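You operate a simulated robot arm through the tools that you are given. There is no shell and no other tool. Be economical: measure what you need, move in short steps, check, and stop when the job is done.

You run a simulated robot arm. Do the job below in one go: nothing can be reset, and whatever is moved stays where it is left.

Task
Wipe out the drawer under the coffee maker and restock it.
Fine: crumbs gone, red cloth back; spoon tray into the drawer, green spoon into either half of it; shut the drawer.

The check looks at the end state, three seconds after you hand in, the way a careful person would. Anything else that was tipped, shoved, dropped, spilled or broken makes it a failure. Flat cloth is picked up by pressing the open fingertips on it (5 to 10 N) and closing them slowly along it; thin cloth reads only 2 to 8 mm in the jaws.

Robot
A 6-joint arm with a two-finger parallel gripper, fixed in place. Base frame: the origin is at the foot of the arm, x ahead of it, y to its left, z up; the work surface is at about z = 914. Units: mm, rad, N and s.
With the tool pointing down near the work surface it reaches from about 460 to 880 mm from the base axis. Its first joint turns from -2.007 to 2.007 rad. Payload 4.2 kg.
The tool frame sits at the grasp point between the pads (the TCP): z along the fingers, y along the line on which they close. The tips reach 23 mm beyond it. Largest opening 94 mm; finger width 38, thickness 10; the body of the gripper, 54 by 96 mm, starts 39 mm behind the TCP.
Orientation is that of the tool frame in the base frame, as a unit quaternion [w, x, y, z]. With the fingers straight down and closing along the base's y, the tool's x points along the base's -x, its y along +y and its z along -z.

Tools
- The arm moves only by the tool send_rows. Its argument "commands" is text: rows parted by semicolons, each of 7 numbers parted by spaces: the closure, from 0 (fully open) to 1 (shut), then the shift along the tool's x, y, z in mm, then the turn, a rotation vector about the tool's x, y, z in rad. In form: fingers dx dy dz rx ry rz; .... A call has 1 to 8 rows; each row shifts and turns the commanded pose from where the row before left it, along the tool's axes as they then stand. A row lasts 0.2 s, in which the tool goes at most 50 mm and 0.15 rad; a call with a longer step from one row to the next is refused whole, and so is a gripper value outside its range. A pose out of reach is approached as far as the arm can. The call stops where the force on the tool passes 40 N (or 10 N more than at its start, if that is more) or the arm is blocked; 0.2 s more then pass. Each finger travels about 108 mm/s and halts on what it meets, pressing with about 33 N; the grip force reading is that of the motor and also rises with nothing between the fingers. The clock runs only during rows and for 0.2 s after the last one: add rows that do not move to give the fingers time. The reply holds the time, the measured pose of the TCP, the force on the tool along the base axes, the opening and the grip force, in the units named above and with some noise.
- Cameras (640 x 400 px; columns grow to the right, rows downward): "scene" is fixed at [219.6, 648.5, 1331.7]; the picture's right is [-0.93, -0.37, 0.00], its down [-0.16, 0.41, -0.90] and it looks along [0.33, -0.84, -0.44] (base axes); focal length 310 px, centre (320, 200). "wrist" rides on the gripper at [86, 16, -74] in the tool frame; the picture's right is [-0.18, 0.98, 0.00], its down [-0.58, -0.11, -0.81] and it looks along [-0.79, -0.15, 0.59] (tool axes); focal length 243 px, centre (320, 200). There is no depth. A picture from a camera that has moved, and an enlarged one, comes with that camera's place and axes in the base frame and with its lens.
- capture(camera): a new picture of that camera. The clock stands still meanwhile.
- slide_trunk(by): slides the trunk up (or, below 0, down) by that many mm; the arm rides with it, the base frame stays. It gives what a move gives, with no picture.
- enlarge(camera, box): a new picture of the part [left, top, right, bottom] of that camera's present view, enlarged. The clock stands still meanwhile.
- sign_off(): hands the job in; it is judged then, once.

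Work in short steps. Places have to be worked out from the pictures, the camera data and where the tool is seen: move nearer, look again, correct. Check each grasp and each placing, and mend what went wrong. You have 120 turns and 76 pictures in all, those below and enlarged ones among them. Open the gripper and draw the arm clear of the work before you hand the job in, unless the task says otherwise; then end with one line.

The tools are called as a command line: name --argument value ..., lists and objects as JSON in quotes. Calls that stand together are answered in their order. send_rows: Moves the arm, as the interface text tells. Its arguments: {"type":"object","properties":{"commands":{"type":"string"}},"required":["commands"]} The other tools are called the same way: slide_trunk (by) slides the trunk up or down; capture (camera) takes a picture; enlarge (camera, box) takes an enlarged picture of a part of a camera's view; sign_off () hands the job in.

At the start:

```text
time_s: 0.0
eef_pos: [598.0, -77.8, 1153.9]
tool_rot: [0.0, 0.0, 1.0, 0.0]
contact_force: [-1.2, -0.8, 0.5]
grip_width: 94.0
gripper_force: 0.0
trunk travel left (down, up): [-825.0, 165.0]
```

scene: 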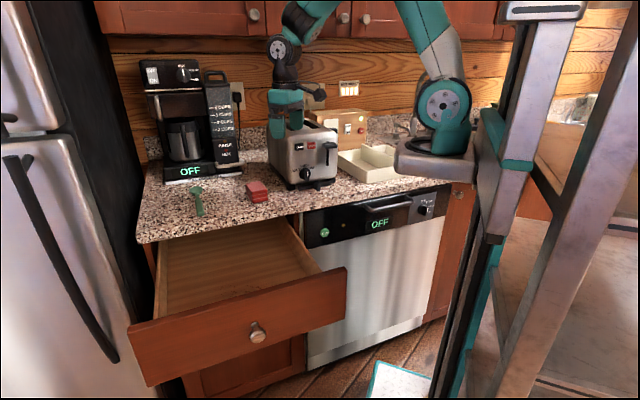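
wrist: 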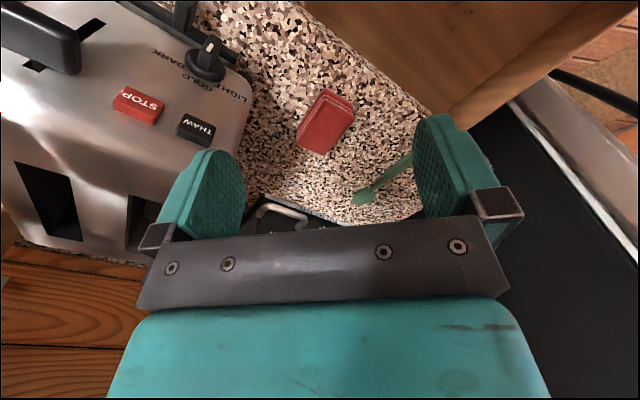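

The cloth seems to lie near (748,-135), the spoon near (880,-10) and the cream tray near (480,-580). I'll look closer at the drawer, counter and tray.

enlarge --camera "scene" --box '[130, 150, 350, 390]'

enlarge --camera "scene" --box '[240, 80, 440, 210]'

enlarge --camera "scene" --box '[130, 140, 290, 240]'

```text
1.67 times, centred on (240, 270) of scene
camera zoom: at [219.6, 648.5, 1331.7], right [-0.93, -0.37, 0.0], down [-0.16, 0.41, -0.9], along [0.33, -0.84, -0.44], focal length 517 px, centre (453, 83)
```

zoom: 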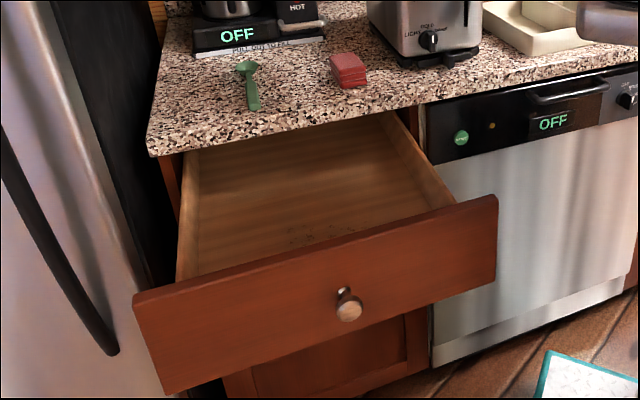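

```text
3.08 times, centred on (340, 145) of scene
camera zoom: at [219.6, 648.5, 1331.7], right [-0.93, -0.37, 0.0], down [-0.16, 0.41, -0.9], along [0.33, -0.84, -0.44], focal length 954 px, centre (258, 369)
```

zoom: 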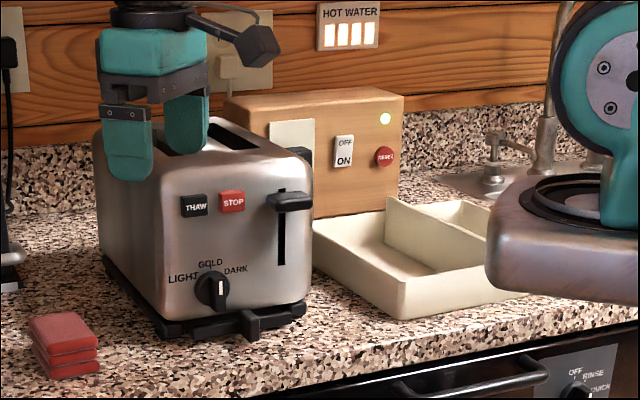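

```text
4.00 times, centred on (210, 190) of scene
camera zoom: at [219.6, 648.5, 1331.7], right [-0.93, -0.37, 0.0], down [-0.16, 0.41, -0.9], along [0.33, -0.84, -0.44], focal length 1241 px, centre (760, 240)
```

zoom: 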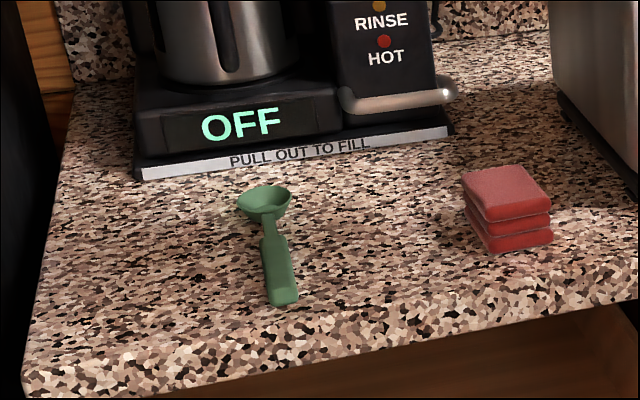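

Everything appears turned about 45° from the base: the counter edge runs along (0.70,0.71) and the drawer opens towards (-0.71,0.70). I'll move over the drawer, clear of the toaster, and look with the wrist camera.

send_rows --commands "0 20 45 0 0 0 0; 0 20 45 0 0 0 0; 0 20 45 0 0 0 0; 0 20 40 0 0 0 0; 0 0 0 0 0 0 0"

capture --camera "wrist"

```text
time_s: 1.2
eef_pos: [518.1, 96.5, 1153.0]
tool_rot: [0.0, -0.001, 1.0, 0.0]
contact_force: [0.1, 0.1, 0.2]
grip_width: 94.0
gripper_force: 0.1
trunk travel left (down, up): [-825.0, 165.0]
```

```text
70 pictures are left
camera wrist: at [430.9, 111.5, 1227.2], right [0.18, 0.98, 0.0], down [0.58, -0.11, 0.81], along [0.79, -0.15, -0.59], focal length 243 px, centre (320, 200)
```

wrist: 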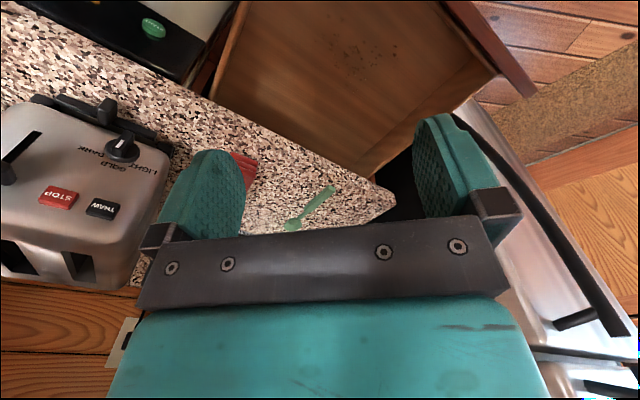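

Triangulating the two views puts the crumbs near (638,153) with the drawer floor at about z=770. I'll enlarge to map the crumb extent and the drawer walls.

enlarge --camera "wrist" --box '[200, 0, 520, 200]'

```text
2.00 times, centred on (360, 100) of wrist
camera zoom: at [430.9, 111.5, 1227.2], right [0.18, 0.98, 0.0], down [0.58, -0.11, 0.81], along [0.79, -0.15, -0.59], focal length 485 px, centre (240, 400)
```

zoom: 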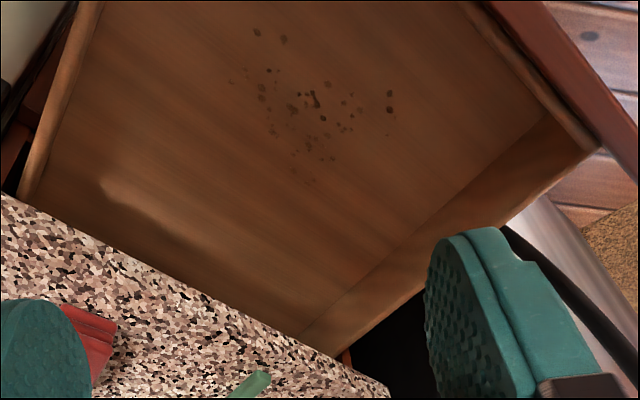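

In drawer axes (s along the counter, w outward), crumbs span s 465–605, w −405…−300. Interior walls are at s≈362 and 718, with the front wall at w≈−232 and rim z≈846. I'll turn the tool 45° so it closes along the cloth's short side.

send_rows --commands "0 0 0 0 0 0 0.15; 0 0 0 0 0 0 0.15; 0 0 0 0 0 0 0.15; 0 0 0 0 0 0 0.15; 0 0 0 0 0 0 0.15; 0 0 0 0 0 0 0.035; 0 0 0 0 0 0 0"

capture --camera "wrist"

```text
time_s: 2.8
eef_pos: [517.0, 97.7, 1153.5]
tool_rot: [0.001, 0.383, 0.924, 0.0]
contact_force: [-0.9, -0.5, -0.9]
grip_width: 94.0
gripper_force: 0.0
trunk travel left (down, up): [-825.0, 165.0]
```

```text
68 pictures are left
camera wrist: at [468.6, 168.9, 1228.4], right [0.83, 0.56, 0.0], down [0.33, -0.49, 0.81], along [0.46, -0.67, -0.59], focal length 243 px, centre (320, 200)
```

wrist: 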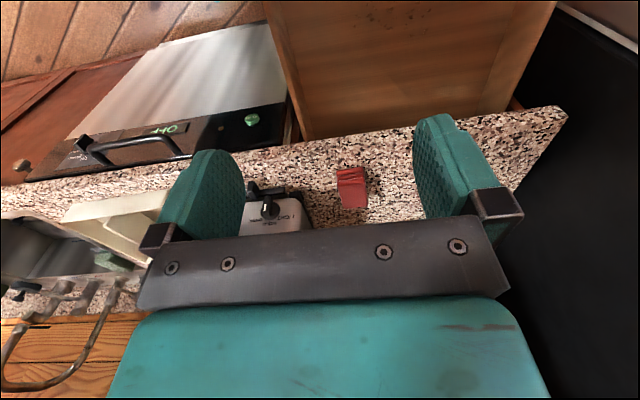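

Aligned. I'll approach the cloth, staying above it, and look again.

send_rows --commands "0 -45 2 0 0 0 0; 0 -45 2 0 0 0 0; 0 -45 2 10 0 0 0; 0 -45 2 30 0 0 0; 0 -40 2 30 0 0 0; 0 0 0 0 0 0 0"

capture --camera "wrist"

enlarge --camera "scene" --box '[160, 80, 360, 205]'

```text
refused: row 4 steps farther than a row can; nothing moved
```

```text
67 pictures are left
camera wrist: at [468.6, 168.9, 1228.4], right [0.83, 0.56, 0.0], down [0.33, -0.49, 0.81], along [0.46, -0.67, -0.59], focal length 243 px, centre (320, 200)
```

wrist: 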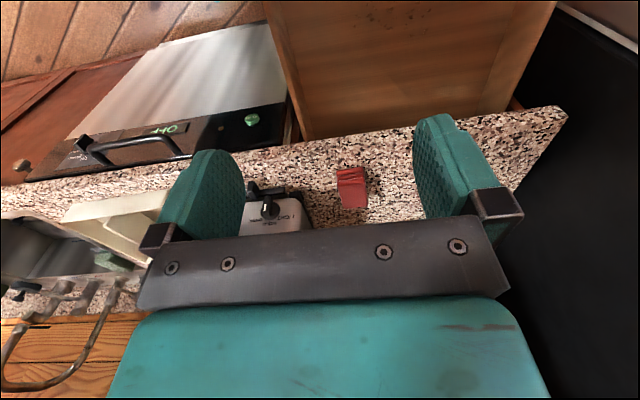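

```text
3.20 times, centred on (260, 142) of scene
camera zoom: at [219.6, 648.5, 1331.7], right [-0.93, -0.37, 0.0], down [-0.16, 0.41, -0.9], along [0.33, -0.84, -0.44], focal length 993 px, centre (512, 384)
```

zoom: 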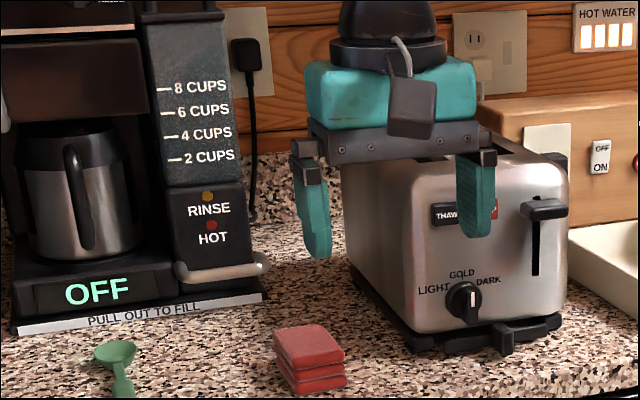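

The step was too long; I'll resend it with shorter rows.

send_rows --commands "0 -45 2 0 0 0 0; 0 -45 2 0 0 0 0; 0 -45 2 10 0 0 0; 0 -40 2 25 0 0 0; 0 -40 2 25 0 0 0; 0 -15 0 20 0 0 0; 0 0 0 0 0 0 0"

capture --camera "wrist"

```text
time_s: 4.4
eef_pos: [688.7, -56.6, 1074.4]
tool_rot: [0.0, 0.381, 0.925, 0.0]
contact_force: [-0.2, -0.1, 0.8]
grip_width: 93.9
gripper_force: 0.3
trunk travel left (down, up): [-825.0, 165.0]
```

```text
65 pictures are left
camera wrist: at [638.8, 14.8, 1149.0], right [0.82, 0.57, 0.0], down [0.33, -0.49, 0.81], along [0.46, -0.66, -0.59], focal length 243 px, centre (320, 200)
```

wrist: 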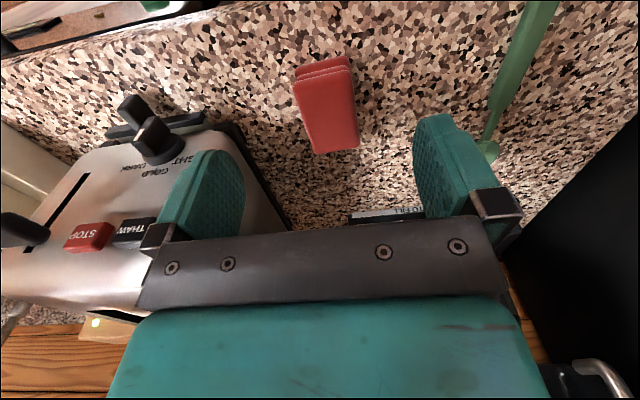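

The cloth centre is s≈448, w≈−586, about 86×48 mm, top z≈941 and aligned with the tool. I'll go above it and descend with the fingertips at z≈920.

send_rows --commands "0 -30 1 0 0 0 0; 0 -29 0 0 0 0 0; 0 0 0 45 0 0 0; 0 0 0 45 0 0 0; 0 0 0 25 0 0 0; 0 0 0 16 0 0 0; 0 0 0 0 0 0 0"

capture --camera "wrist"

```text
time_s: 6.0
eef_pos: [731.6, -100.0, 942.5]
tool_rot: [0.0, 0.382, 0.924, 0.0]
contact_force: [0.5, -1.0, 0.4]
grip_width: 93.9
gripper_force: 0.2
trunk travel left (down, up): [-825.0, 165.0]
```

```text
64 pictures are left
camera wrist: at [681.5, -28.7, 1016.6], right [0.82, 0.57, 0.0], down [0.33, -0.49, 0.81], along [0.46, -0.66, -0.59], focal length 243 px, centre (320, 200)
```

wrist: 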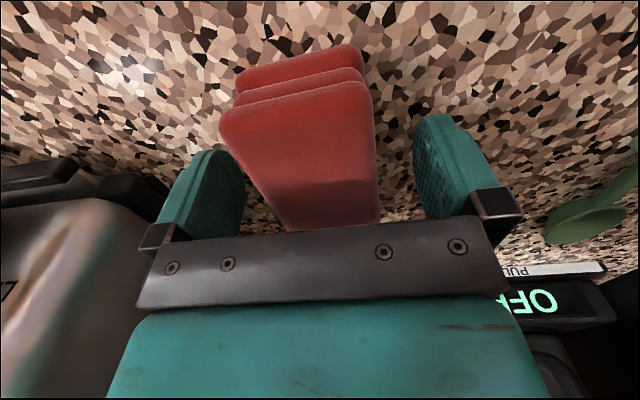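

The fingers straddle the cloth. I'll close slowly.

send_rows --commands "0.2 0 0 0 0 0 0; 0.4 0 0 0 0 0 0; 0.5 0 0 0 0 0 0; 0.6 0 0 0 0 0 0; 0.8 0 0 0 0 0 0; 1 0 0 0 0 0 0; 1 0 0 0 0 0 0; 1 0 0 0 0 0 0"

capture --camera "wrist"

```text
time_s: 7.8
eef_pos: [731.5, -101.2, 942.7]
tool_rot: [0.0, 0.382, 0.924, 0.001]
contact_force: [0.2, -0.6, 0.5]
grip_width: 51.6
gripper_force: 33.1
trunk travel left (down, up): [-825.0, 165.0]
```

```text
63 pictures are left
camera wrist: at [681.4, -28.7, 1016.8], right [0.82, 0.57, 0.0], down [0.33, -0.49, 0.81], along [0.46, -0.66, -0.59], focal length 243 px, centre (320, 200)
```

wrist: 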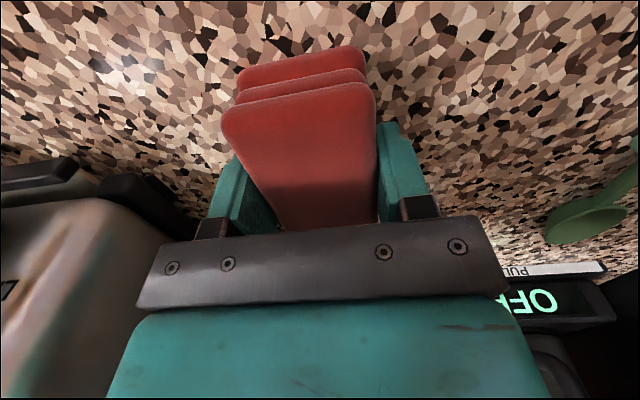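

The pad is gripped firmly at 51.6 mm; its home is TCP (731.5,−101.2,942.7). I'll lift it and carry it over the drawer, then turn −90° so that the wrist camera clears the drawer front.

send_rows --commands "1 0 0 -30 0 0 0; 1 0 0 -45 0 0 0; 1 35 10 0 0 0 0; 1 45 15 0 0 0 0; 1 45 15 0 0 0 0; 1 45 15 0 0 0 0; 1 45 15 0 0 0 0; 1 20 15 0 0 0 0"

send_rows --commands "1 0 0 0 0 0 -0.15; 1 0 0 0 0 0 -0.15; 1 0 0 0 0 0 -0.15; 1 0 0 0 0 0 -0.15; 1 0 0 0 0 0 -0.15; 1 0 0 0 0 0 -0.15; 1 0 0 0 0 0 -0.15; 1 0 0 0 0 0 -0.15"

send_rows --commands "1 0 0 0 0 0 -0.15; 1 0 0 0 0 0 -0.15; 1 0 0 0 0 0 -0.071; 1 0 0 0 0 0 0"

capture --camera "wrist"

capture --camera "scene"

```text
time_s: 9.6
eef_pos: [619.8, 126.9, 1022.1]
tool_rot: [0.001, 0.382, 0.924, 0.0]
contact_force: [0.8, -0.7, -0.4]
grip_width: 51.6
gripper_force: 33.5
trunk travel left (down, up): [-825.0, 165.0]
```

```text
time_s: 11.4
eef_pos: [623.8, 127.5, 1019.1]
tool_rot: [0.0, -0.207, 0.978, 0.0]
contact_force: [0.1, 0.9, 0.2]
grip_width: 51.2
gripper_force: 32.7
trunk travel left (down, up): [-825.0, 165.0]
```

```text
time_s: 12.4
eef_pos: [622.6, 129.0, 1019.1]
tool_rot: [-0.001, -0.383, 0.924, 0.0]
contact_force: [-1.2, 0.2, -0.8]
grip_width: 51.4
gripper_force: 33.1
trunk travel left (down, up): [-825.0, 165.0]
```

```text
62 pictures are left
camera wrist: at [551.4, 76.8, 1093.0], right [-0.57, 0.82, 0.0], down [0.49, 0.34, 0.81], along [0.66, 0.46, -0.59], focal length 243 px, centre (320, 200)
```

wrist: 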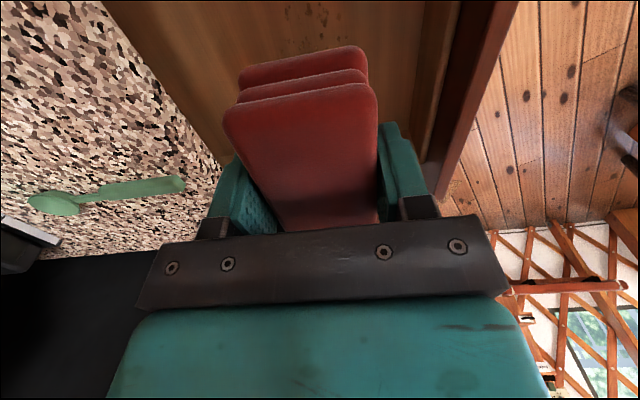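

```text
61 pictures are left
```

scene: 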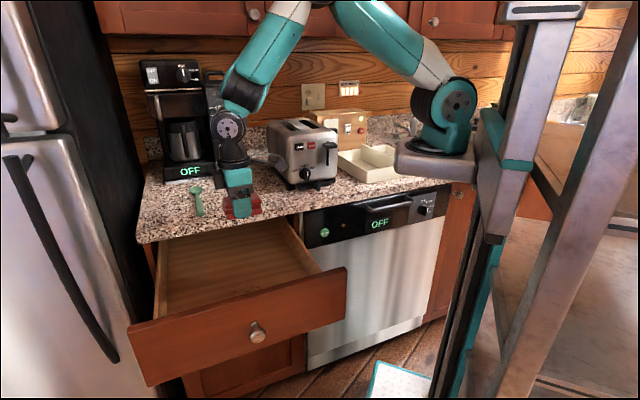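

Now at s=531, w=−349 above the crumbs, with the tool's x along −s and y along +w. I'll descend into the drawer.

send_rows --commands "1 0 0 45 0 0 0; 1 0 0 45 0 0 0; 1 0 0 45 0 0 0; 1 0 0 40 0 0 0; 1 0 0 15 0 0 0; 1 0 0 0 0 0 0"

capture --camera "wrist"

enlarge --camera "scene" --box '[130, 150, 350, 390]'

```text
time_s: 13.8
eef_pos: [624.5, 127.6, 829.1]
tool_rot: [0.0, -0.383, 0.924, 0.0]
contact_force: [0.9, -0.4, -0.5]
grip_width: 51.4
gripper_force: 32.7
trunk travel left (down, up): [-825.0, 165.0]
```

```text
60 pictures are left
camera wrist: at [552.4, 77.2, 902.8], right [-0.57, 0.82, 0.0], down [0.49, 0.33, 0.81], along [0.67, 0.46, -0.59], focal length 243 px, centre (320, 200)
```

wrist: 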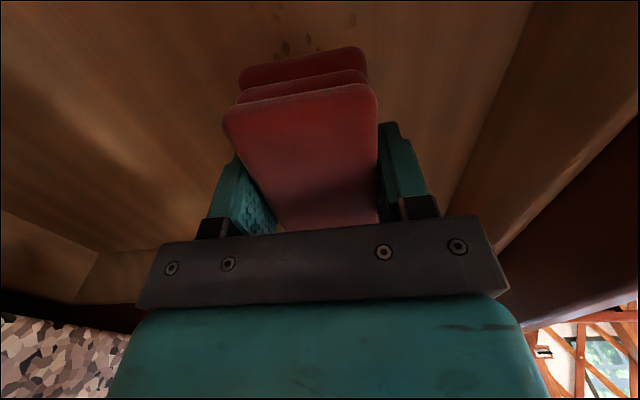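

```text
1.67 times, centred on (240, 270) of scene
camera zoom: at [219.6, 648.5, 1331.7], right [-0.93, -0.37, 0.0], down [-0.16, 0.41, -0.9], along [0.33, -0.84, -0.44], focal length 517 px, centre (453, 83)
```

zoom: 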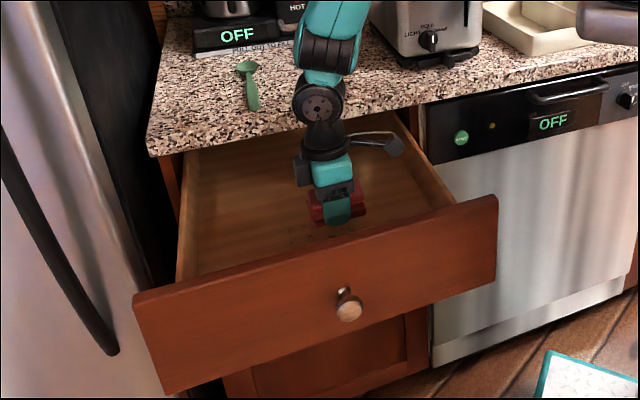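

Clear all round. I'll lower in small steps until the pad touches the floor.

send_rows --commands "1 0 0 12 0 0 0; 1 0 0 8 0 0 0; 1 0 0 4 0 0 0; 1 0 0 3 0 0 0; 1 0 0 0 0 0 0"

```text
time_s: 15.0
eef_pos: [624.8, 127.2, 802.3]
tool_rot: [0.0, -0.383, 0.924, 0.0]
contact_force: [0.6, -0.6, -0.5]
grip_width: 51.6
gripper_force: 33.3
trunk travel left (down, up): [-825.0, 165.0]
```

send_rows --commands "1 0 0 3 0 0 0; 1 0 0 2 0 0 0; 1 0 0 0 0 0 0"

```text
time_s: 15.8
eef_pos: [624.5, 127.3, 795.9]
tool_rot: [0.0, -0.382, 0.924, 0.001]
contact_force: [-0.1, -0.6, 0.0]
grip_width: 51.2
gripper_force: 33.7
trunk travel left (down, up): [-825.0, 165.0]
```

No contact yet at 796; I'll keep going in 2–3 mm steps.

send_rows --commands "1 0 0 2 0 0 0; 1 0 0 2 0 0 0; 1 0 0 2 0 0 0; 1 0 0 0 0 0 0"

```text
time_s: 16.8
eef_pos: [623.7, 126.4, 790.9]
tool_rot: [-0.001, -0.382, 0.924, -0.001]
contact_force: [0.3, 0.0, -0.7]
grip_width: 51.2
gripper_force: 32.7
trunk travel left (down, up): [-825.0, 165.0]
```

send_rows --commands "1 0 0 2 0 0 0; 1 0 0 2 0 0 0; 1 0 0 2 0 0 0; 1 0 0 0 0 0 0"

capture --camera "wrist"

```text
time_s: 17.8
eef_pos: [624.2, 128.5, 784.6]
tool_rot: [0.0, -0.382, 0.924, 0.0]
contact_force: [-0.3, -0.9, 0.4]
grip_width: 51.1
gripper_force: 32.6
trunk travel left (down, up): [-825.0, 165.0]
```

```text
58 pictures are left
camera wrist: at [552.1, 76.4, 858.5], right [-0.57, 0.82, 0.0], down [0.49, 0.33, 0.81], along [0.67, 0.46, -0.59], focal length 243 px, centre (320, 200)
```

wrist: 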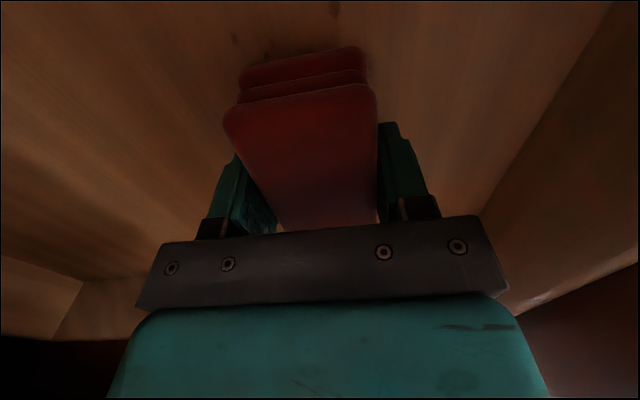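

send_rows --commands "1 0 0 1.5 0 0 0; 1 0 0 1.5 0 0 0; 1 0 0 1.5 0 0 0; 1 0 0 0 0 0 0"

```text
time_s: 18.8
eef_pos: [623.6, 128.2, 780.2]
tool_rot: [-0.001, -0.383, 0.924, 0.0]
contact_force: [-0.6, 0.2, -1.3]
grip_width: 51.3
gripper_force: 33.4
trunk travel left (down, up): [-825.0, 165.0]
```

send_rows --commands "1 0 0 1.5 0 0 0; 1 0 0 1.5 0 0 0; 1 0 0 1.5 0 0 0; 1 0 0 0 0 0 0"

```text
time_s: 19.8
eef_pos: [624.1, 126.9, 775.3]
tool_rot: [0.0, -0.383, 0.924, 0.0]
contact_force: [-0.6, 0.3, -1.4]
grip_width: 51.0
gripper_force: 32.8
trunk travel left (down, up): [-825.0, 165.0]
```

send_rows --commands "1 0 0 2 0 0 0; 1 0 0 2 0 0 0; 1 0 0 2 0 0 0; 1 0 0 0 0 0 0"

capture --camera "wrist"

enlarge --camera "scene" --box '[200, 180, 320, 310]'

```text
time_s: 20.8
eef_pos: [623.2, 126.4, 770.5]
tool_rot: [0.002, -0.382, 0.924, 0.0]
contact_force: [-5.7, -6.5, 34.9]
grip_width: 51.1
gripper_force: 32.7
trunk travel left (down, up): [-825.0, 165.0]
```

```text
57 pictures are left
camera wrist: at [551.2, 76.0, 845.4], right [-0.56, 0.83, 0.0], down [0.49, 0.33, 0.81], along [0.67, 0.46, -0.59], focal length 243 px, centre (320, 200)
```

wrist: 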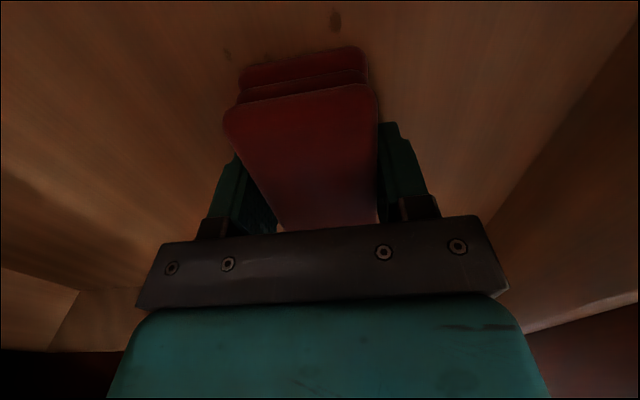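

```text
3.08 times, centred on (260, 245) of scene
camera zoom: at [219.6, 648.5, 1331.7], right [-0.93, -0.37, 0.0], down [-0.16, 0.41, -0.9], along [0.33, -0.84, -0.44], focal length 954 px, centre (505, 62)
```

zoom: 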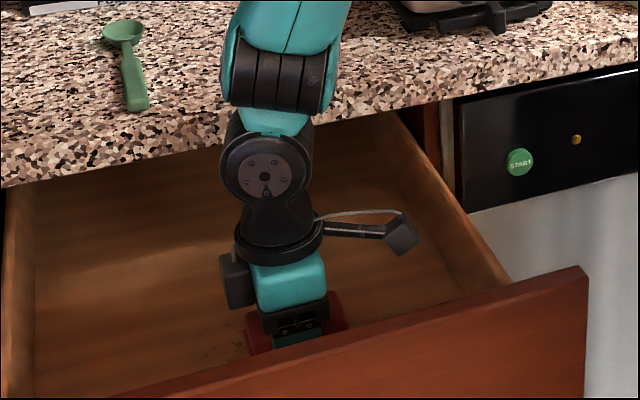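

Contact at 770.5, so the floor is at z≈742. Rescaled, the crumbs span s 470–615, w −415…−303. I'll ease the pressure a little and wipe the front band first.

send_rows --commands "1 0 0 -0.9 0 0 0; 1 12 13 0 0 0 0; 1 13 13 0 0 0 0; 1 -20 0 0 0 0 0; 1 -20 0 0 0 0 0; 1 -20 0 0 0 0 0; 1 -18 0 0 0 0 0; 1 0 0 0 0 0 0"

```text
time_s: 21.7
eef_pos: [593.5, 128.8, 771.3]
tool_rot: [-0.005, -0.381, 0.925, -0.004]
contact_force: [-8.1, -8.3, 28.3]
grip_width: 51.2
gripper_force: 33.0
trunk travel left (down, up): [-825.0, 165.0]
stopped in row 4: the force on the tool passed its limit (the readings are from after the stop); the commanded pose is now the measured one
```

The force limit tripped, so friction was too high. I'll ease up 1.2 mm and read.

send_rows --commands "1 0 0 -1.2 0 0 0; 1 0 0 0 0 0 0"

```text
time_s: 22.3
eef_pos: [593.0, 129.3, 771.9]
tool_rot: [-0.005, -0.38, 0.925, -0.003]
contact_force: [-3.0, -7.5, 15.8]
grip_width: 51.3
gripper_force: 32.6
trunk travel left (down, up): [-825.0, 165.0]
```

send_rows --commands "1 0 0 -0.5 0 0 0; 1 -15 2 0 0 0 0; 1 -20 1 0 0 0 0; 1 -20 0 0 0 0 0; 1 -16 0 0 0 0 0; 1 0 0 0 0 0 0"

```text
time_s: 23.7
eef_pos: [642.6, 182.2, 771.4]
tool_rot: [-0.004, -0.381, 0.925, -0.003]
contact_force: [-5.7, -5.4, 24.6]
grip_width: 51.2
gripper_force: 33.0
trunk travel left (down, up): [-825.0, 165.0]
```

The front band is wiped. Next comes the middle band back towards smaller s.

send_rows --commands "1 0 0 -0.6 0 0 0; 1 0 -16 0 0 0 0; 1 0 -16 0 0 0 0; 1 20 0 0 0 0 0; 1 20 0 0 0 0 0; 1 20 0 0 0 0 0; 1 20 0 0 0 0 0; 1 0 0 0 0 0 0"

capture --camera "scene"

```text
time_s: 25.5
eef_pos: [607.3, 102.8, 773.1]
tool_rot: [-0.005, -0.381, 0.925, -0.003]
contact_force: [0.4, -0.6, -0.1]
grip_width: 51.1
gripper_force: 33.0
trunk travel left (down, up): [-825.0, 165.0]
```

```text
55 pictures are left
```

scene: 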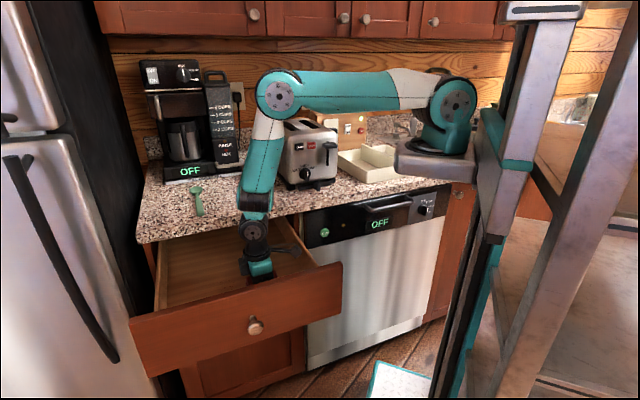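

Contact was lost in that stroke, and the drawer slid in slightly when I dragged along w. From here I'll lift for w moves. I'll press lightly and redo the middle band.

send_rows --commands "1 0 0 1.2 0 0 0; 1 0 0 0.5 0 0 0; 1 -20 0 0 0 0 0; 1 -20 0 0 0 0 0; 1 -20 0 0 0 0 0; 1 -20 0 0 0 0 0; 1 0 0 0 0 0 0"

```text
time_s: 27.1
eef_pos: [662.2, 158.8, 772.3]
tool_rot: [-0.005, -0.381, 0.925, -0.003]
contact_force: [-4.9, -5.9, 27.5]
grip_width: 51.0
gripper_force: 33.0
trunk travel left (down, up): [-825.0, 165.0]
```

That stroke was wiped in contact. I'll lift and check what remains.

send_rows --commands "1 0 0 -20 0 0 0; 1 0 0 -45 0 0 0; 1 0 0 -45 0 0 0; 1 45 0 -20 0 0 0; 1 45 0 -20 0 0 0; 1 45 0 -20 0 0 0; 1 0 0 0 0 0 0"

capture --camera "wrist"

enlarge --camera "scene" --box '[130, 190, 350, 350]'

```text
time_s: 28.7
eef_pos: [570.3, 65.0, 940.7]
tool_rot: [-0.005, -0.381, 0.925, -0.003]
contact_force: [-0.4, 0.9, -0.2]
grip_width: 51.0
gripper_force: 33.2
trunk travel left (down, up): [-825.0, 165.0]
```

```text
54 pictures are left
camera wrist: at [498.4, 14.5, 1015.2], right [-0.56, 0.83, 0.0], down [0.5, 0.34, 0.8], along [0.66, 0.45, -0.6], focal length 243 px, centre (320, 200)
```

wrist: 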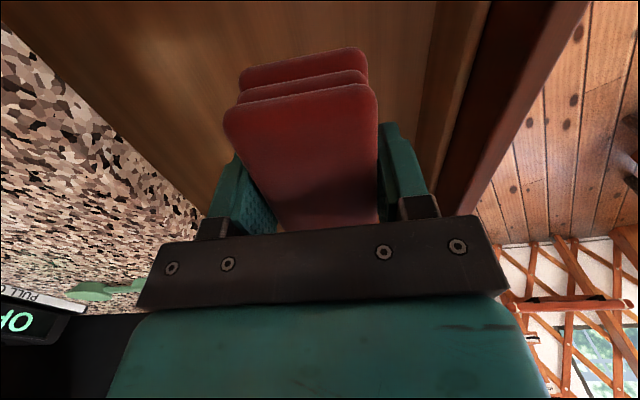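

```text
2.50 times, centred on (240, 270) of scene
camera zoom: at [219.6, 648.5, 1331.7], right [-0.93, -0.37, 0.0], down [-0.16, 0.41, -0.9], along [0.33, -0.84, -0.44], focal length 776 px, centre (520, 25)
```

zoom: 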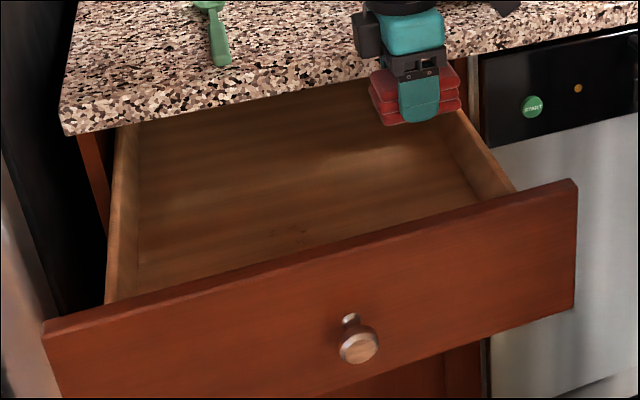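

A few crumbs may remain near the front edge. I'll shift sideways and up so the pad doesn't block the wrist view.

send_rows --commands "1 0 0 -45 0 0 0; 1 0 -20 -40 0 0 0; 1 0 -35 -30 0 0 0; 1 0 -45 0 0 0 0; 1 0 -45 0 0 0 0; 1 0 0 0 0 0 0"

enlarge --camera "wrist" --box '[200, 0, 600, 250]'

```text
time_s: 30.1
eef_pos: [672.2, -35.4, 1056.5]
tool_rot: [-0.005, -0.381, 0.924, -0.003]
contact_force: [0.4, -0.5, -0.6]
grip_width: 51.3
gripper_force: 33.2
trunk travel left (down, up): [-825.0, 165.0]
```

```text
1.60 times, centred on (400, 125) of wrist
camera zoom: at [600.2, -85.6, 1130.8], right [-0.56, 0.83, 0.0], down [0.5, 0.34, 0.8], along [0.66, 0.45, -0.6], focal length 388 px, centre (192, 320)
```

zoom: 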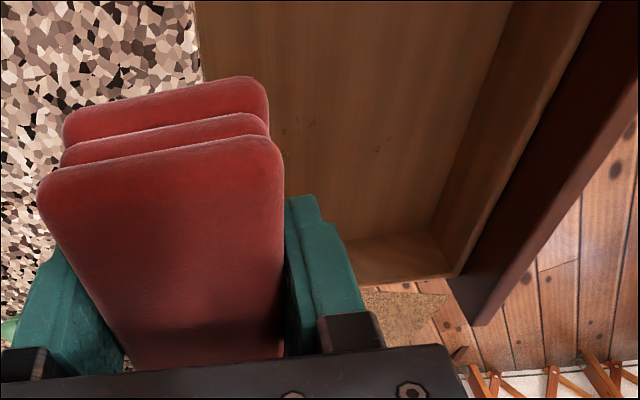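

enlarge --camera "wrist" --box '[320, 0, 520, 125]'

```text
3.20 times, centred on (420, 62) of wrist
camera zoom: at [600.2, -85.6, 1130.8], right [-0.56, 0.83, 0.0], down [0.5, 0.34, 0.8], along [0.66, 0.45, -0.6], focal length 776 px, centre (0, 640)
```

zoom: 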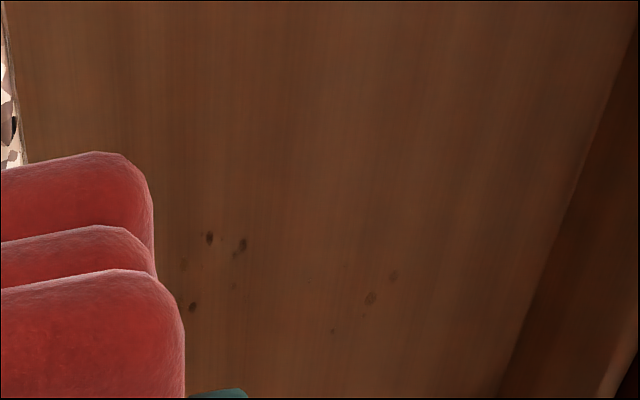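

Remaining crumbs: a few at the front right (s 604–630, w≈−335) and a group at the back (s 566–602, w≈−425). I'll do the front ones first.

send_rows --commands "1 -30 34 0 0 0 0; 1 -30 34 0 0 0 0; 1 -30 34 0 0 0 0; 1 -30 34 0 0 0 0; 1 -30 34 0 0 0 0; 1 0 0 45 0 0 0; 1 0 0 45 0 0 0; 1 0 0 45 0 0 0"

send_rows --commands "1 0 0 45 0 0 0; 1 0 0 45 0 0 0; 1 0 0 35 0 0 0; 1 0 0 15 0 0 0; 1 0 0 6 0 0 0; 1 0 0 0 0 0 0"

```text
time_s: 31.9
eef_pos: [657.8, 188.2, 917.8]
tool_rot: [-0.005, -0.38, 0.925, -0.003]
contact_force: [-0.5, -0.9, -0.1]
grip_width: 51.4
gripper_force: 32.9
trunk travel left (down, up): [-825.0, 165.0]
```

```text
time_s: 33.3
eef_pos: [656.7, 185.5, 773.6]
tool_rot: [-0.005, -0.381, 0.924, -0.003]
contact_force: [0.5, 0.3, -0.6]
grip_width: 51.1
gripper_force: 32.5
trunk travel left (down, up): [-825.0, 165.0]
```

send_rows --commands "1 0 0 1.2 0 0 0; 1 0 0 0.8 0 0 0; 1 -12 0 0 0 0 0; 1 -12 0 0 0 0 0; 1 12 0 0 0 0 0; 1 15 0 0 0 0 0; 1 15 0 0 0 0 0; 1 0 0 0 0 0 0"

```text
time_s: 35.1
eef_pos: [644.6, 174.0, 771.6]
tool_rot: [-0.005, -0.381, 0.925, -0.003]
contact_force: [1.6, 2.3, 5.1]
grip_width: 51.2
gripper_force: 33.1
trunk travel left (down, up): [-825.0, 165.0]
```

Light contact was kept there. Next I'll lift, turn +90° so the pad's long side reaches the back band, and come down at s≈550, w≈−388.

send_rows --commands "1 0 0 -20 0 0 0; 1 0 0 -45 0 0 0; 1 0 0 -45 0 0 0; 1 0 0 -45 0 0 0.15; 1 0 0 -25 0 0 0.15; 1 0 0 0 0 0 0.15; 1 0 0 0 0 0 0.15; 1 0 0 0 0 0 0.15"

send_rows --commands "1 0 0 0 0 0 0.15; 1 0 0 0 0 0 0.15; 1 0 0 0 0 0 0.15; 1 0 0 0 0 0 0.15; 1 0 0 0 0 0 0.15; 1 0 0 0 0 0 0.071; 1 -28 -15 0 0 0 0; 1 -28 -15 0 0 0 0"

enlarge --camera "scene" --box '[130, 190, 350, 350]'

capture --camera "wrist"

```text
time_s: 36.9
eef_pos: [646.0, 178.0, 951.6]
tool_rot: [-0.004, -0.014, 1.0, -0.005]
contact_force: [-0.1, 0.2, -1.2]
grip_width: 51.3
gripper_force: 32.6
trunk travel left (down, up): [-825.0, 165.0]
```

```text
time_s: 38.7
eef_pos: [664.2, 116.2, 954.1]
tool_rot: [-0.002, 0.383, 0.924, -0.006]
contact_force: [-0.9, -0.3, -1.7]
grip_width: 51.2
gripper_force: 33.3
trunk travel left (down, up): [-825.0, 165.0]
```

```text
2.50 times, centred on (240, 270) of scene
camera zoom: at [219.6, 648.5, 1331.7], right [-0.93, -0.37, 0.0], down [-0.16, 0.41, -0.9], along [0.33, -0.84, -0.44], focal length 776 px, centre (520, 25)
```

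zoom: 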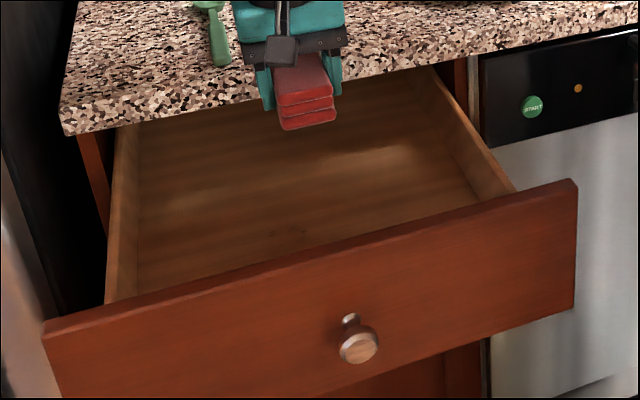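

```text
49 pictures are left
camera wrist: at [615.3, 187.6, 1027.4], right [0.83, 0.56, -0.01], down [0.34, -0.48, 0.81], along [0.45, -0.67, -0.59], focal length 243 px, centre (320, 200)
```

wrist: 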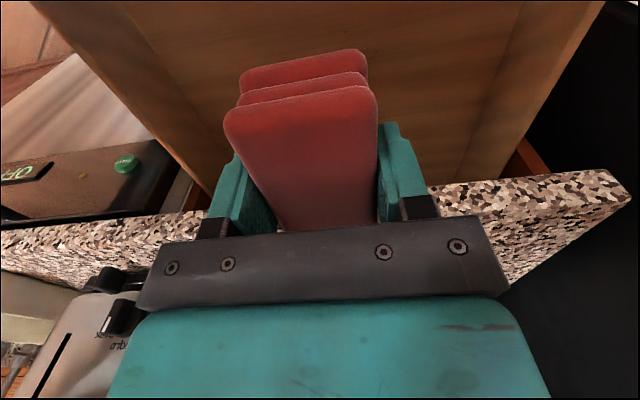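

The leftover spot in the scene view matches the back group at s≈568, w≈−418. I'll descend here and wipe along s.

send_rows --commands "1 0 0 45 0 0 0; 1 0 0 45 0 0 0; 1 0 0 45 0 0 0; 1 0 0 30 0 0 0; 1 0 0 10 0 0 0; 1 0 0 4 0 0 0; 1 0 0 0 0 0 0"

```text
time_s: 40.3
eef_pos: [661.8, 113.0, 773.0]
tool_rot: [-0.001, 0.384, 0.923, -0.006]
contact_force: [-0.6, 0.0, -0.5]
grip_width: 51.0
gripper_force: 33.2
trunk travel left (down, up): [-825.0, 165.0]
```

send_rows --commands "1 0 0 1.2 0 0 0; 1 0 0 0.8 0 0 0; 1 0 -15 0 0 0 0; 1 0 15 0 0 0 0; 1 0 20 0 0 0 0; 1 0 20 0 0 0 0; 1 0 20 0 0 0 0; 1 0 0 0 0 0 0"

```text
time_s: 42.0
eef_pos: [706.0, 154.5, 770.5]
tool_rot: [0.0, 0.383, 0.924, -0.004]
contact_force: [-5.1, -4.3, 19.7]
grip_width: 51.3
gripper_force: 33.2
trunk travel left (down, up): [-825.0, 165.0]
stopped in row 8: the force on the tool passed its limit (the readings are from after the stop); the commanded pose is now the measured one
```

Good contact all along. I'll ease slightly and sweep back the other way.

send_rows --commands "1 0 0 -0.8 0 0 0; 1 -5 -5 0 0 0 0; 1 0 -20 0 0 0 0; 1 0 -20 0 0 0 0; 1 0 -20 0 0 0 0; 1 0 -20 0 0 0 0; 1 0 -10 0 0 0 0; 1 0 0 0 0 0 0"

```text
time_s: 43.8
eef_pos: [642.3, 84.6, 773.0]
tool_rot: [0.0, 0.384, 0.923, -0.006]
contact_force: [-0.4, 1.1, -0.9]
grip_width: 51.3
gripper_force: 32.4
trunk travel left (down, up): [-825.0, 165.0]
```

Contact faded on the way back. I'll lift and offset to view the floor beside the pad.

send_rows --commands "1 0 0 -20 0 0 0; 1 0 0 -45 0 0 0; 1 0 0 -45 0 0 0; 1 0 0 -45 0 0 0; 1 0 0 -45 0 0 0; 1 20 -25 -35 0 0 0; 1 30 -35 -15 0 0 0; 1 30 -35 -15 0 0 0"

enlarge --camera "wrist" --box '[320, 0, 560, 150]'

```text
time_s: 45.6
eef_pos: [521.4, 75.9, 1037.7]
tool_rot: [-0.001, 0.384, 0.923, -0.005]
contact_force: [-0.3, 0.2, -0.4]
grip_width: 51.3
gripper_force: 33.5
trunk travel left (down, up): [-825.0, 165.0]
```

```text
2.67 times, centred on (440, 75) of wrist
camera zoom: at [472.3, 148.3, 1111.8], right [0.83, 0.56, -0.01], down [0.34, -0.48, 0.81], along [0.45, -0.67, -0.59], focal length 647 px, centre (0, 533)
```

zoom: 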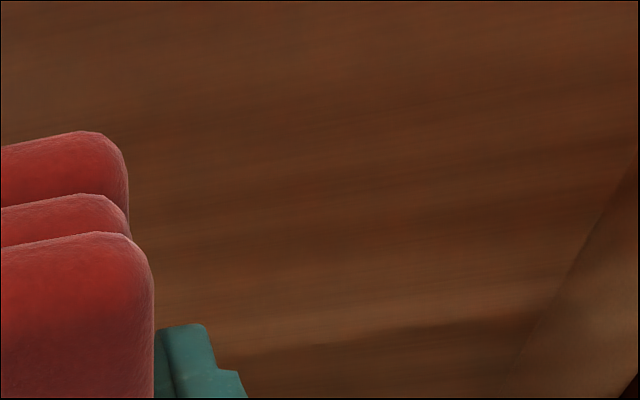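

The visible part is clean. I'll pull back 100 mm to view the front part of the floor too.

send_rows --commands "1 45 0 0 0 0 0; 1 45 0 0 0 0 0; 1 20 0 0 0 0 0; 1 0 0 0 0 0 0"

capture --camera "wrist"

enlarge --camera "wrist" --box '[320, 0, 640, 200]'

```text
time_s: 46.6
eef_pos: [443.5, 154.5, 1035.2]
tool_rot: [0.0, 0.384, 0.923, -0.006]
contact_force: [0.1, 0.2, -0.6]
grip_width: 51.5
gripper_force: 32.8
trunk travel left (down, up): [-825.0, 165.0]
```

```text
47 pictures are left
camera wrist: at [394.8, 226.4, 1109.1], right [0.83, 0.56, -0.01], down [0.34, -0.48, 0.81], along [0.45, -0.67, -0.59], focal length 243 px, centre (320, 200)
```

wrist: 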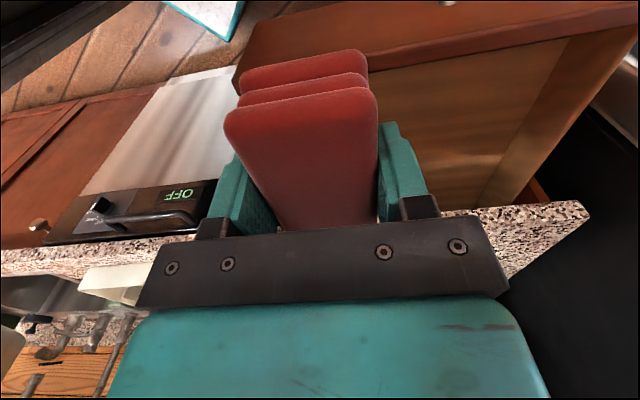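

```text
2.00 times, centred on (480, 100) of wrist
camera zoom: at [394.8, 226.4, 1109.1], right [0.83, 0.56, -0.01], down [0.34, -0.48, 0.81], along [0.45, -0.67, -0.59], focal length 485 px, centre (0, 400)
```

zoom: 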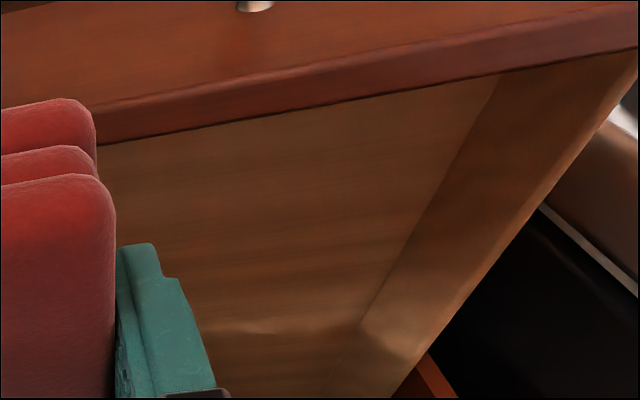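

No crumbs visible here, though the panel hides the front strip; I'll check that with an empty gripper afterwards. I'll return the cloth to its home spot, first removing the small tool tilt.

send_rows --commands "1 0 0 0 -0.011 0.0046 -0.003; 1 -45 0 0 0 0 0; 1 -45 0 0 0 0 0; 1 -45 0 0 0 0 0; 1 -45 5 0 0 0 0; 1 -45 5 0 0 0 0; 1 -45 5 0 0 0 0; 1 -45 5 0 0 0 0"

send_rows --commands "1 -45 2 0 0 0 0; 1 -25 1 0 0 0 0; 1 0 0 0 0 0 0; 1 0 0 30 0 0 0; 1 0 0 30 0 0 0; 1 0 0 0 0 0 0"

```text
time_s: 48.4
eef_pos: [679.3, -53.8, 1032.9]
tool_rot: [-0.001, 0.382, 0.924, 0.001]
contact_force: [-0.7, -0.1, -1.1]
grip_width: 51.1
gripper_force: 32.3
trunk travel left (down, up): [-825.0, 165.0]
```

```text
time_s: 49.8
eef_pos: [731.6, -98.9, 976.3]
tool_rot: [-0.002, 0.382, 0.924, 0.001]
contact_force: [-0.3, 0.2, 0.0]
grip_width: 51.1
gripper_force: 32.9
trunk travel left (down, up): [-825.0, 165.0]
```

Nearly there. I'll lower to contact.

send_rows --commands "1 1 -1 20 0 0 0; 1 0 0 10 0 0 0; 1 0 0 1.5 0 0 0; 1 0 0 1 0 0 0; 1 0 0 0 0 0 0"

```text
time_s: 51.0
eef_pos: [730.1, -101.1, 944.1]
tool_rot: [-0.001, 0.382, 0.924, 0.001]
contact_force: [-0.4, -1.4, -0.5]
grip_width: 51.3
gripper_force: 33.0
trunk travel left (down, up): [-825.0, 165.0]
```

send_rows --commands "1 0 0 1 0 0 0; 1 0 0 0.6 0 0 0; 1 0 0 0 0 0 0; 0.6 0 0 0 0 0 0; 0.4 0 0 0 0 0 0; 0 0 0 0 0 0 0; 0 0 0 0 0 0 0; 0 0 0 -20 0 0 0"

capture --camera "wrist"

```text
time_s: 52.8
eef_pos: [730.4, -100.1, 960.2]
tool_rot: [-0.002, 0.383, 0.924, 0.0]
contact_force: [0.1, -0.7, 0.1]
grip_width: 93.9
gripper_force: 0.0
trunk travel left (down, up): [-825.0, 165.0]
```

```text
45 pictures are left
camera wrist: at [680.7, -28.8, 1035.8], right [0.82, 0.57, 0.0], down [0.34, -0.49, 0.8], along [0.45, -0.66, -0.59], focal length 243 px, centre (320, 200)
```

wrist: 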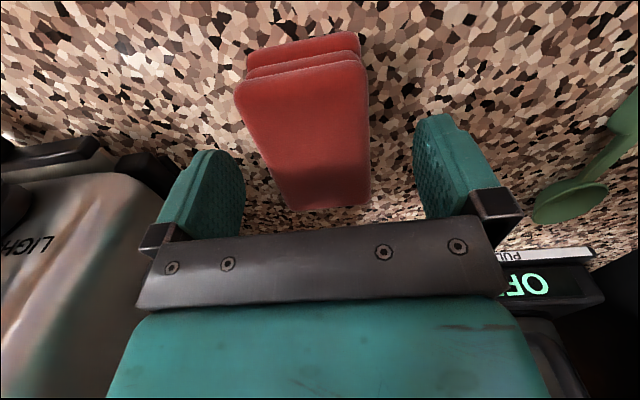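

The cloth is back home. I'll rise and go back over the drawer for a clear look.

send_rows --commands "0 0 0 -45 0 0 0; 0 0 0 -45 0 0 0; 0 0 0 -45 0 0 0; 0 25 0 -40 0 0 0; 0 45 0 -15 0 0 0; 0 45 0 0 0 0 0; 0 45 0 0 0 0 0; 0 45 0 0 0 0 0"

send_rows --commands "0 45 0 0 0 0 -0.15; 0 45 0 0 0 0 -0.15; 0 0 0 0 0 0 -0.15; 0 0 0 0 0 0 -0.15; 0 0 0 0 0 0 -0.15; 0 0 0 0 0 0 -0.035; 0 0 0 0 0 0 0"

capture --camera "wrist"

enlarge --camera "wrist" --box '[200, 0, 520, 200]'

```text
time_s: 54.6
eef_pos: [584.3, 41.9, 1152.3]
tool_rot: [-0.001, 0.383, 0.924, 0.0]
contact_force: [-1.0, 0.4, 0.6]
grip_width: 94.1
gripper_force: 0.0
trunk travel left (down, up): [-825.0, 165.0]
```

```text
time_s: 56.2
eef_pos: [517.4, 102.6, 1152.4]
tool_rot: [-0.001, -0.001, 1.0, 0.0]
contact_force: [-0.2, 0.4, 0.0]
grip_width: 94.1
gripper_force: 0.1
trunk travel left (down, up): [-825.0, 165.0]
```

```text
44 pictures are left
camera wrist: at [431.2, 116.2, 1227.2], right [0.18, 0.98, 0.0], down [0.58, -0.11, 0.81], along [0.79, -0.15, -0.59], focal length 243 px, centre (320, 200)
```

wrist: 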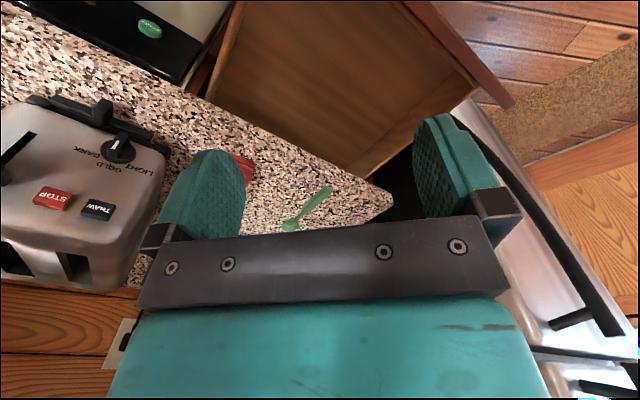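

```text
2.00 times, centred on (360, 100) of wrist
camera zoom: at [431.2, 116.2, 1227.2], right [0.18, 0.98, 0.0], down [0.58, -0.11, 0.81], along [0.79, -0.15, -0.59], focal length 485 px, centre (240, 400)
```

zoom: 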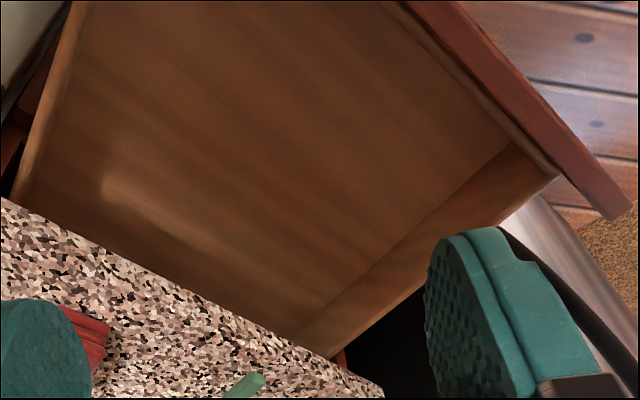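

The drawer is clean; wiping pushed it in by about 30 mm (front inner wall now w≈−262). Next I'll fetch the spoon tray: turn the tool back to 45° and go round in front of the toaster to look at it.

send_rows --commands "0 0 0 0 0 0 0.15; 0 0 0 0 0 0 0.15; 0 0 0 0 0 0 0.15; 0 0 0 0 0 0 0.15; 0 0 0 0 0 0 0.15; 0 0 -45 0 0 0 0.035; 0 0 -45 0 0 0 0; 0 0 -45 0 0 0 0"

send_rows --commands "0 -15 -45 0 0 0 0; 0 -15 -45 0 0 0 0; 0 -20 -45 0 0 0 0; 0 -20 -45 0 0 0 0; 0 -20 -45 0 0 0 0; 0 -20 -45 0 0 0 0; 0 -20 -42 0 0 0 0; 0 0 0 0 0 0 0"

capture --camera "wrist"

capture --camera "scene"

```text
time_s: 58.0
eef_pos: [438.6, 15.2, 1159.9]
tool_rot: [-0.002, 0.382, 0.924, 0.001]
contact_force: [0.3, 0.1, 0.3]
grip_width: 94.0
gripper_force: 0.0
out of reach, approached as far as the arm can: row 8
trunk travel left (down, up): [-825.0, 165.0]
```

```text
time_s: 59.8
eef_pos: [384.2, -283.9, 1204.2]
tool_rot: [-0.001, 0.382, 0.924, 0.001]
contact_force: [-0.2, -0.6, 0.5]
grip_width: 93.9
gripper_force: 0.1
out of reach, approached as far as the arm can: row 1, 2, 3, 4
trunk travel left (down, up): [-825.0, 165.0]
```

```text
42 pictures are left
camera wrist: at [335.7, -213.2, 1278.3], right [0.82, 0.57, 0.0], down [0.34, -0.49, 0.8], along [0.46, -0.66, -0.59], focal length 243 px, centre (320, 200)
```

wrist: 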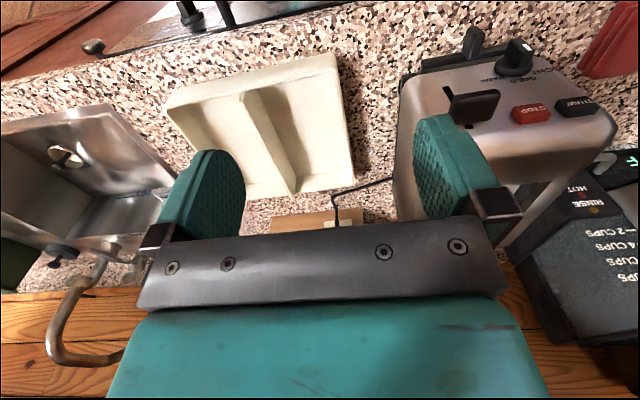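

```text
41 pictures are left
```

scene: 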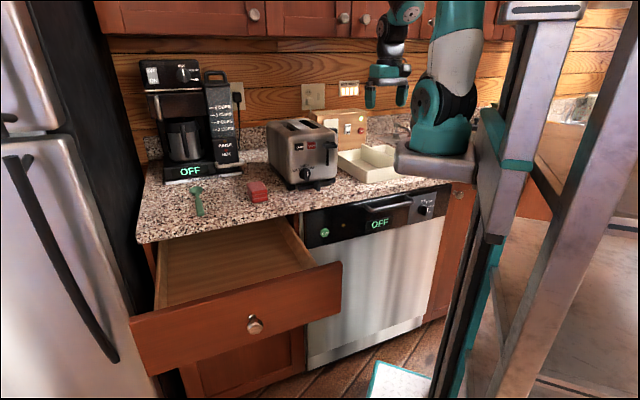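

Good view of the tray. I'll enlarge it to measure.

enlarge --camera "wrist" --box '[150, 40, 390, 220]'

```text
2.22 times, centred on (270, 130) of wrist
camera zoom: at [335.7, -213.2, 1278.3], right [0.82, 0.57, 0.0], down [0.34, -0.49, 0.8], along [0.46, -0.66, -0.59], focal length 539 px, centre (431, 356)
```

zoom: 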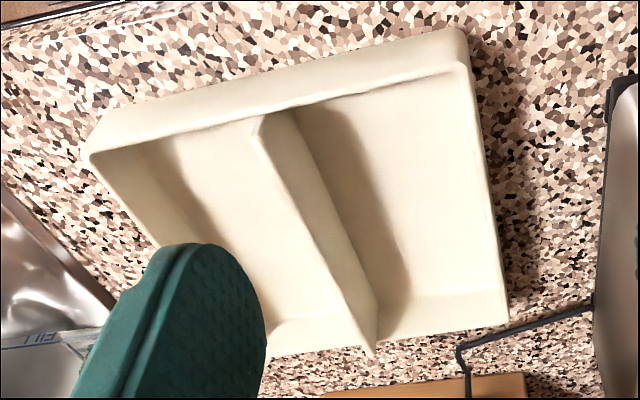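

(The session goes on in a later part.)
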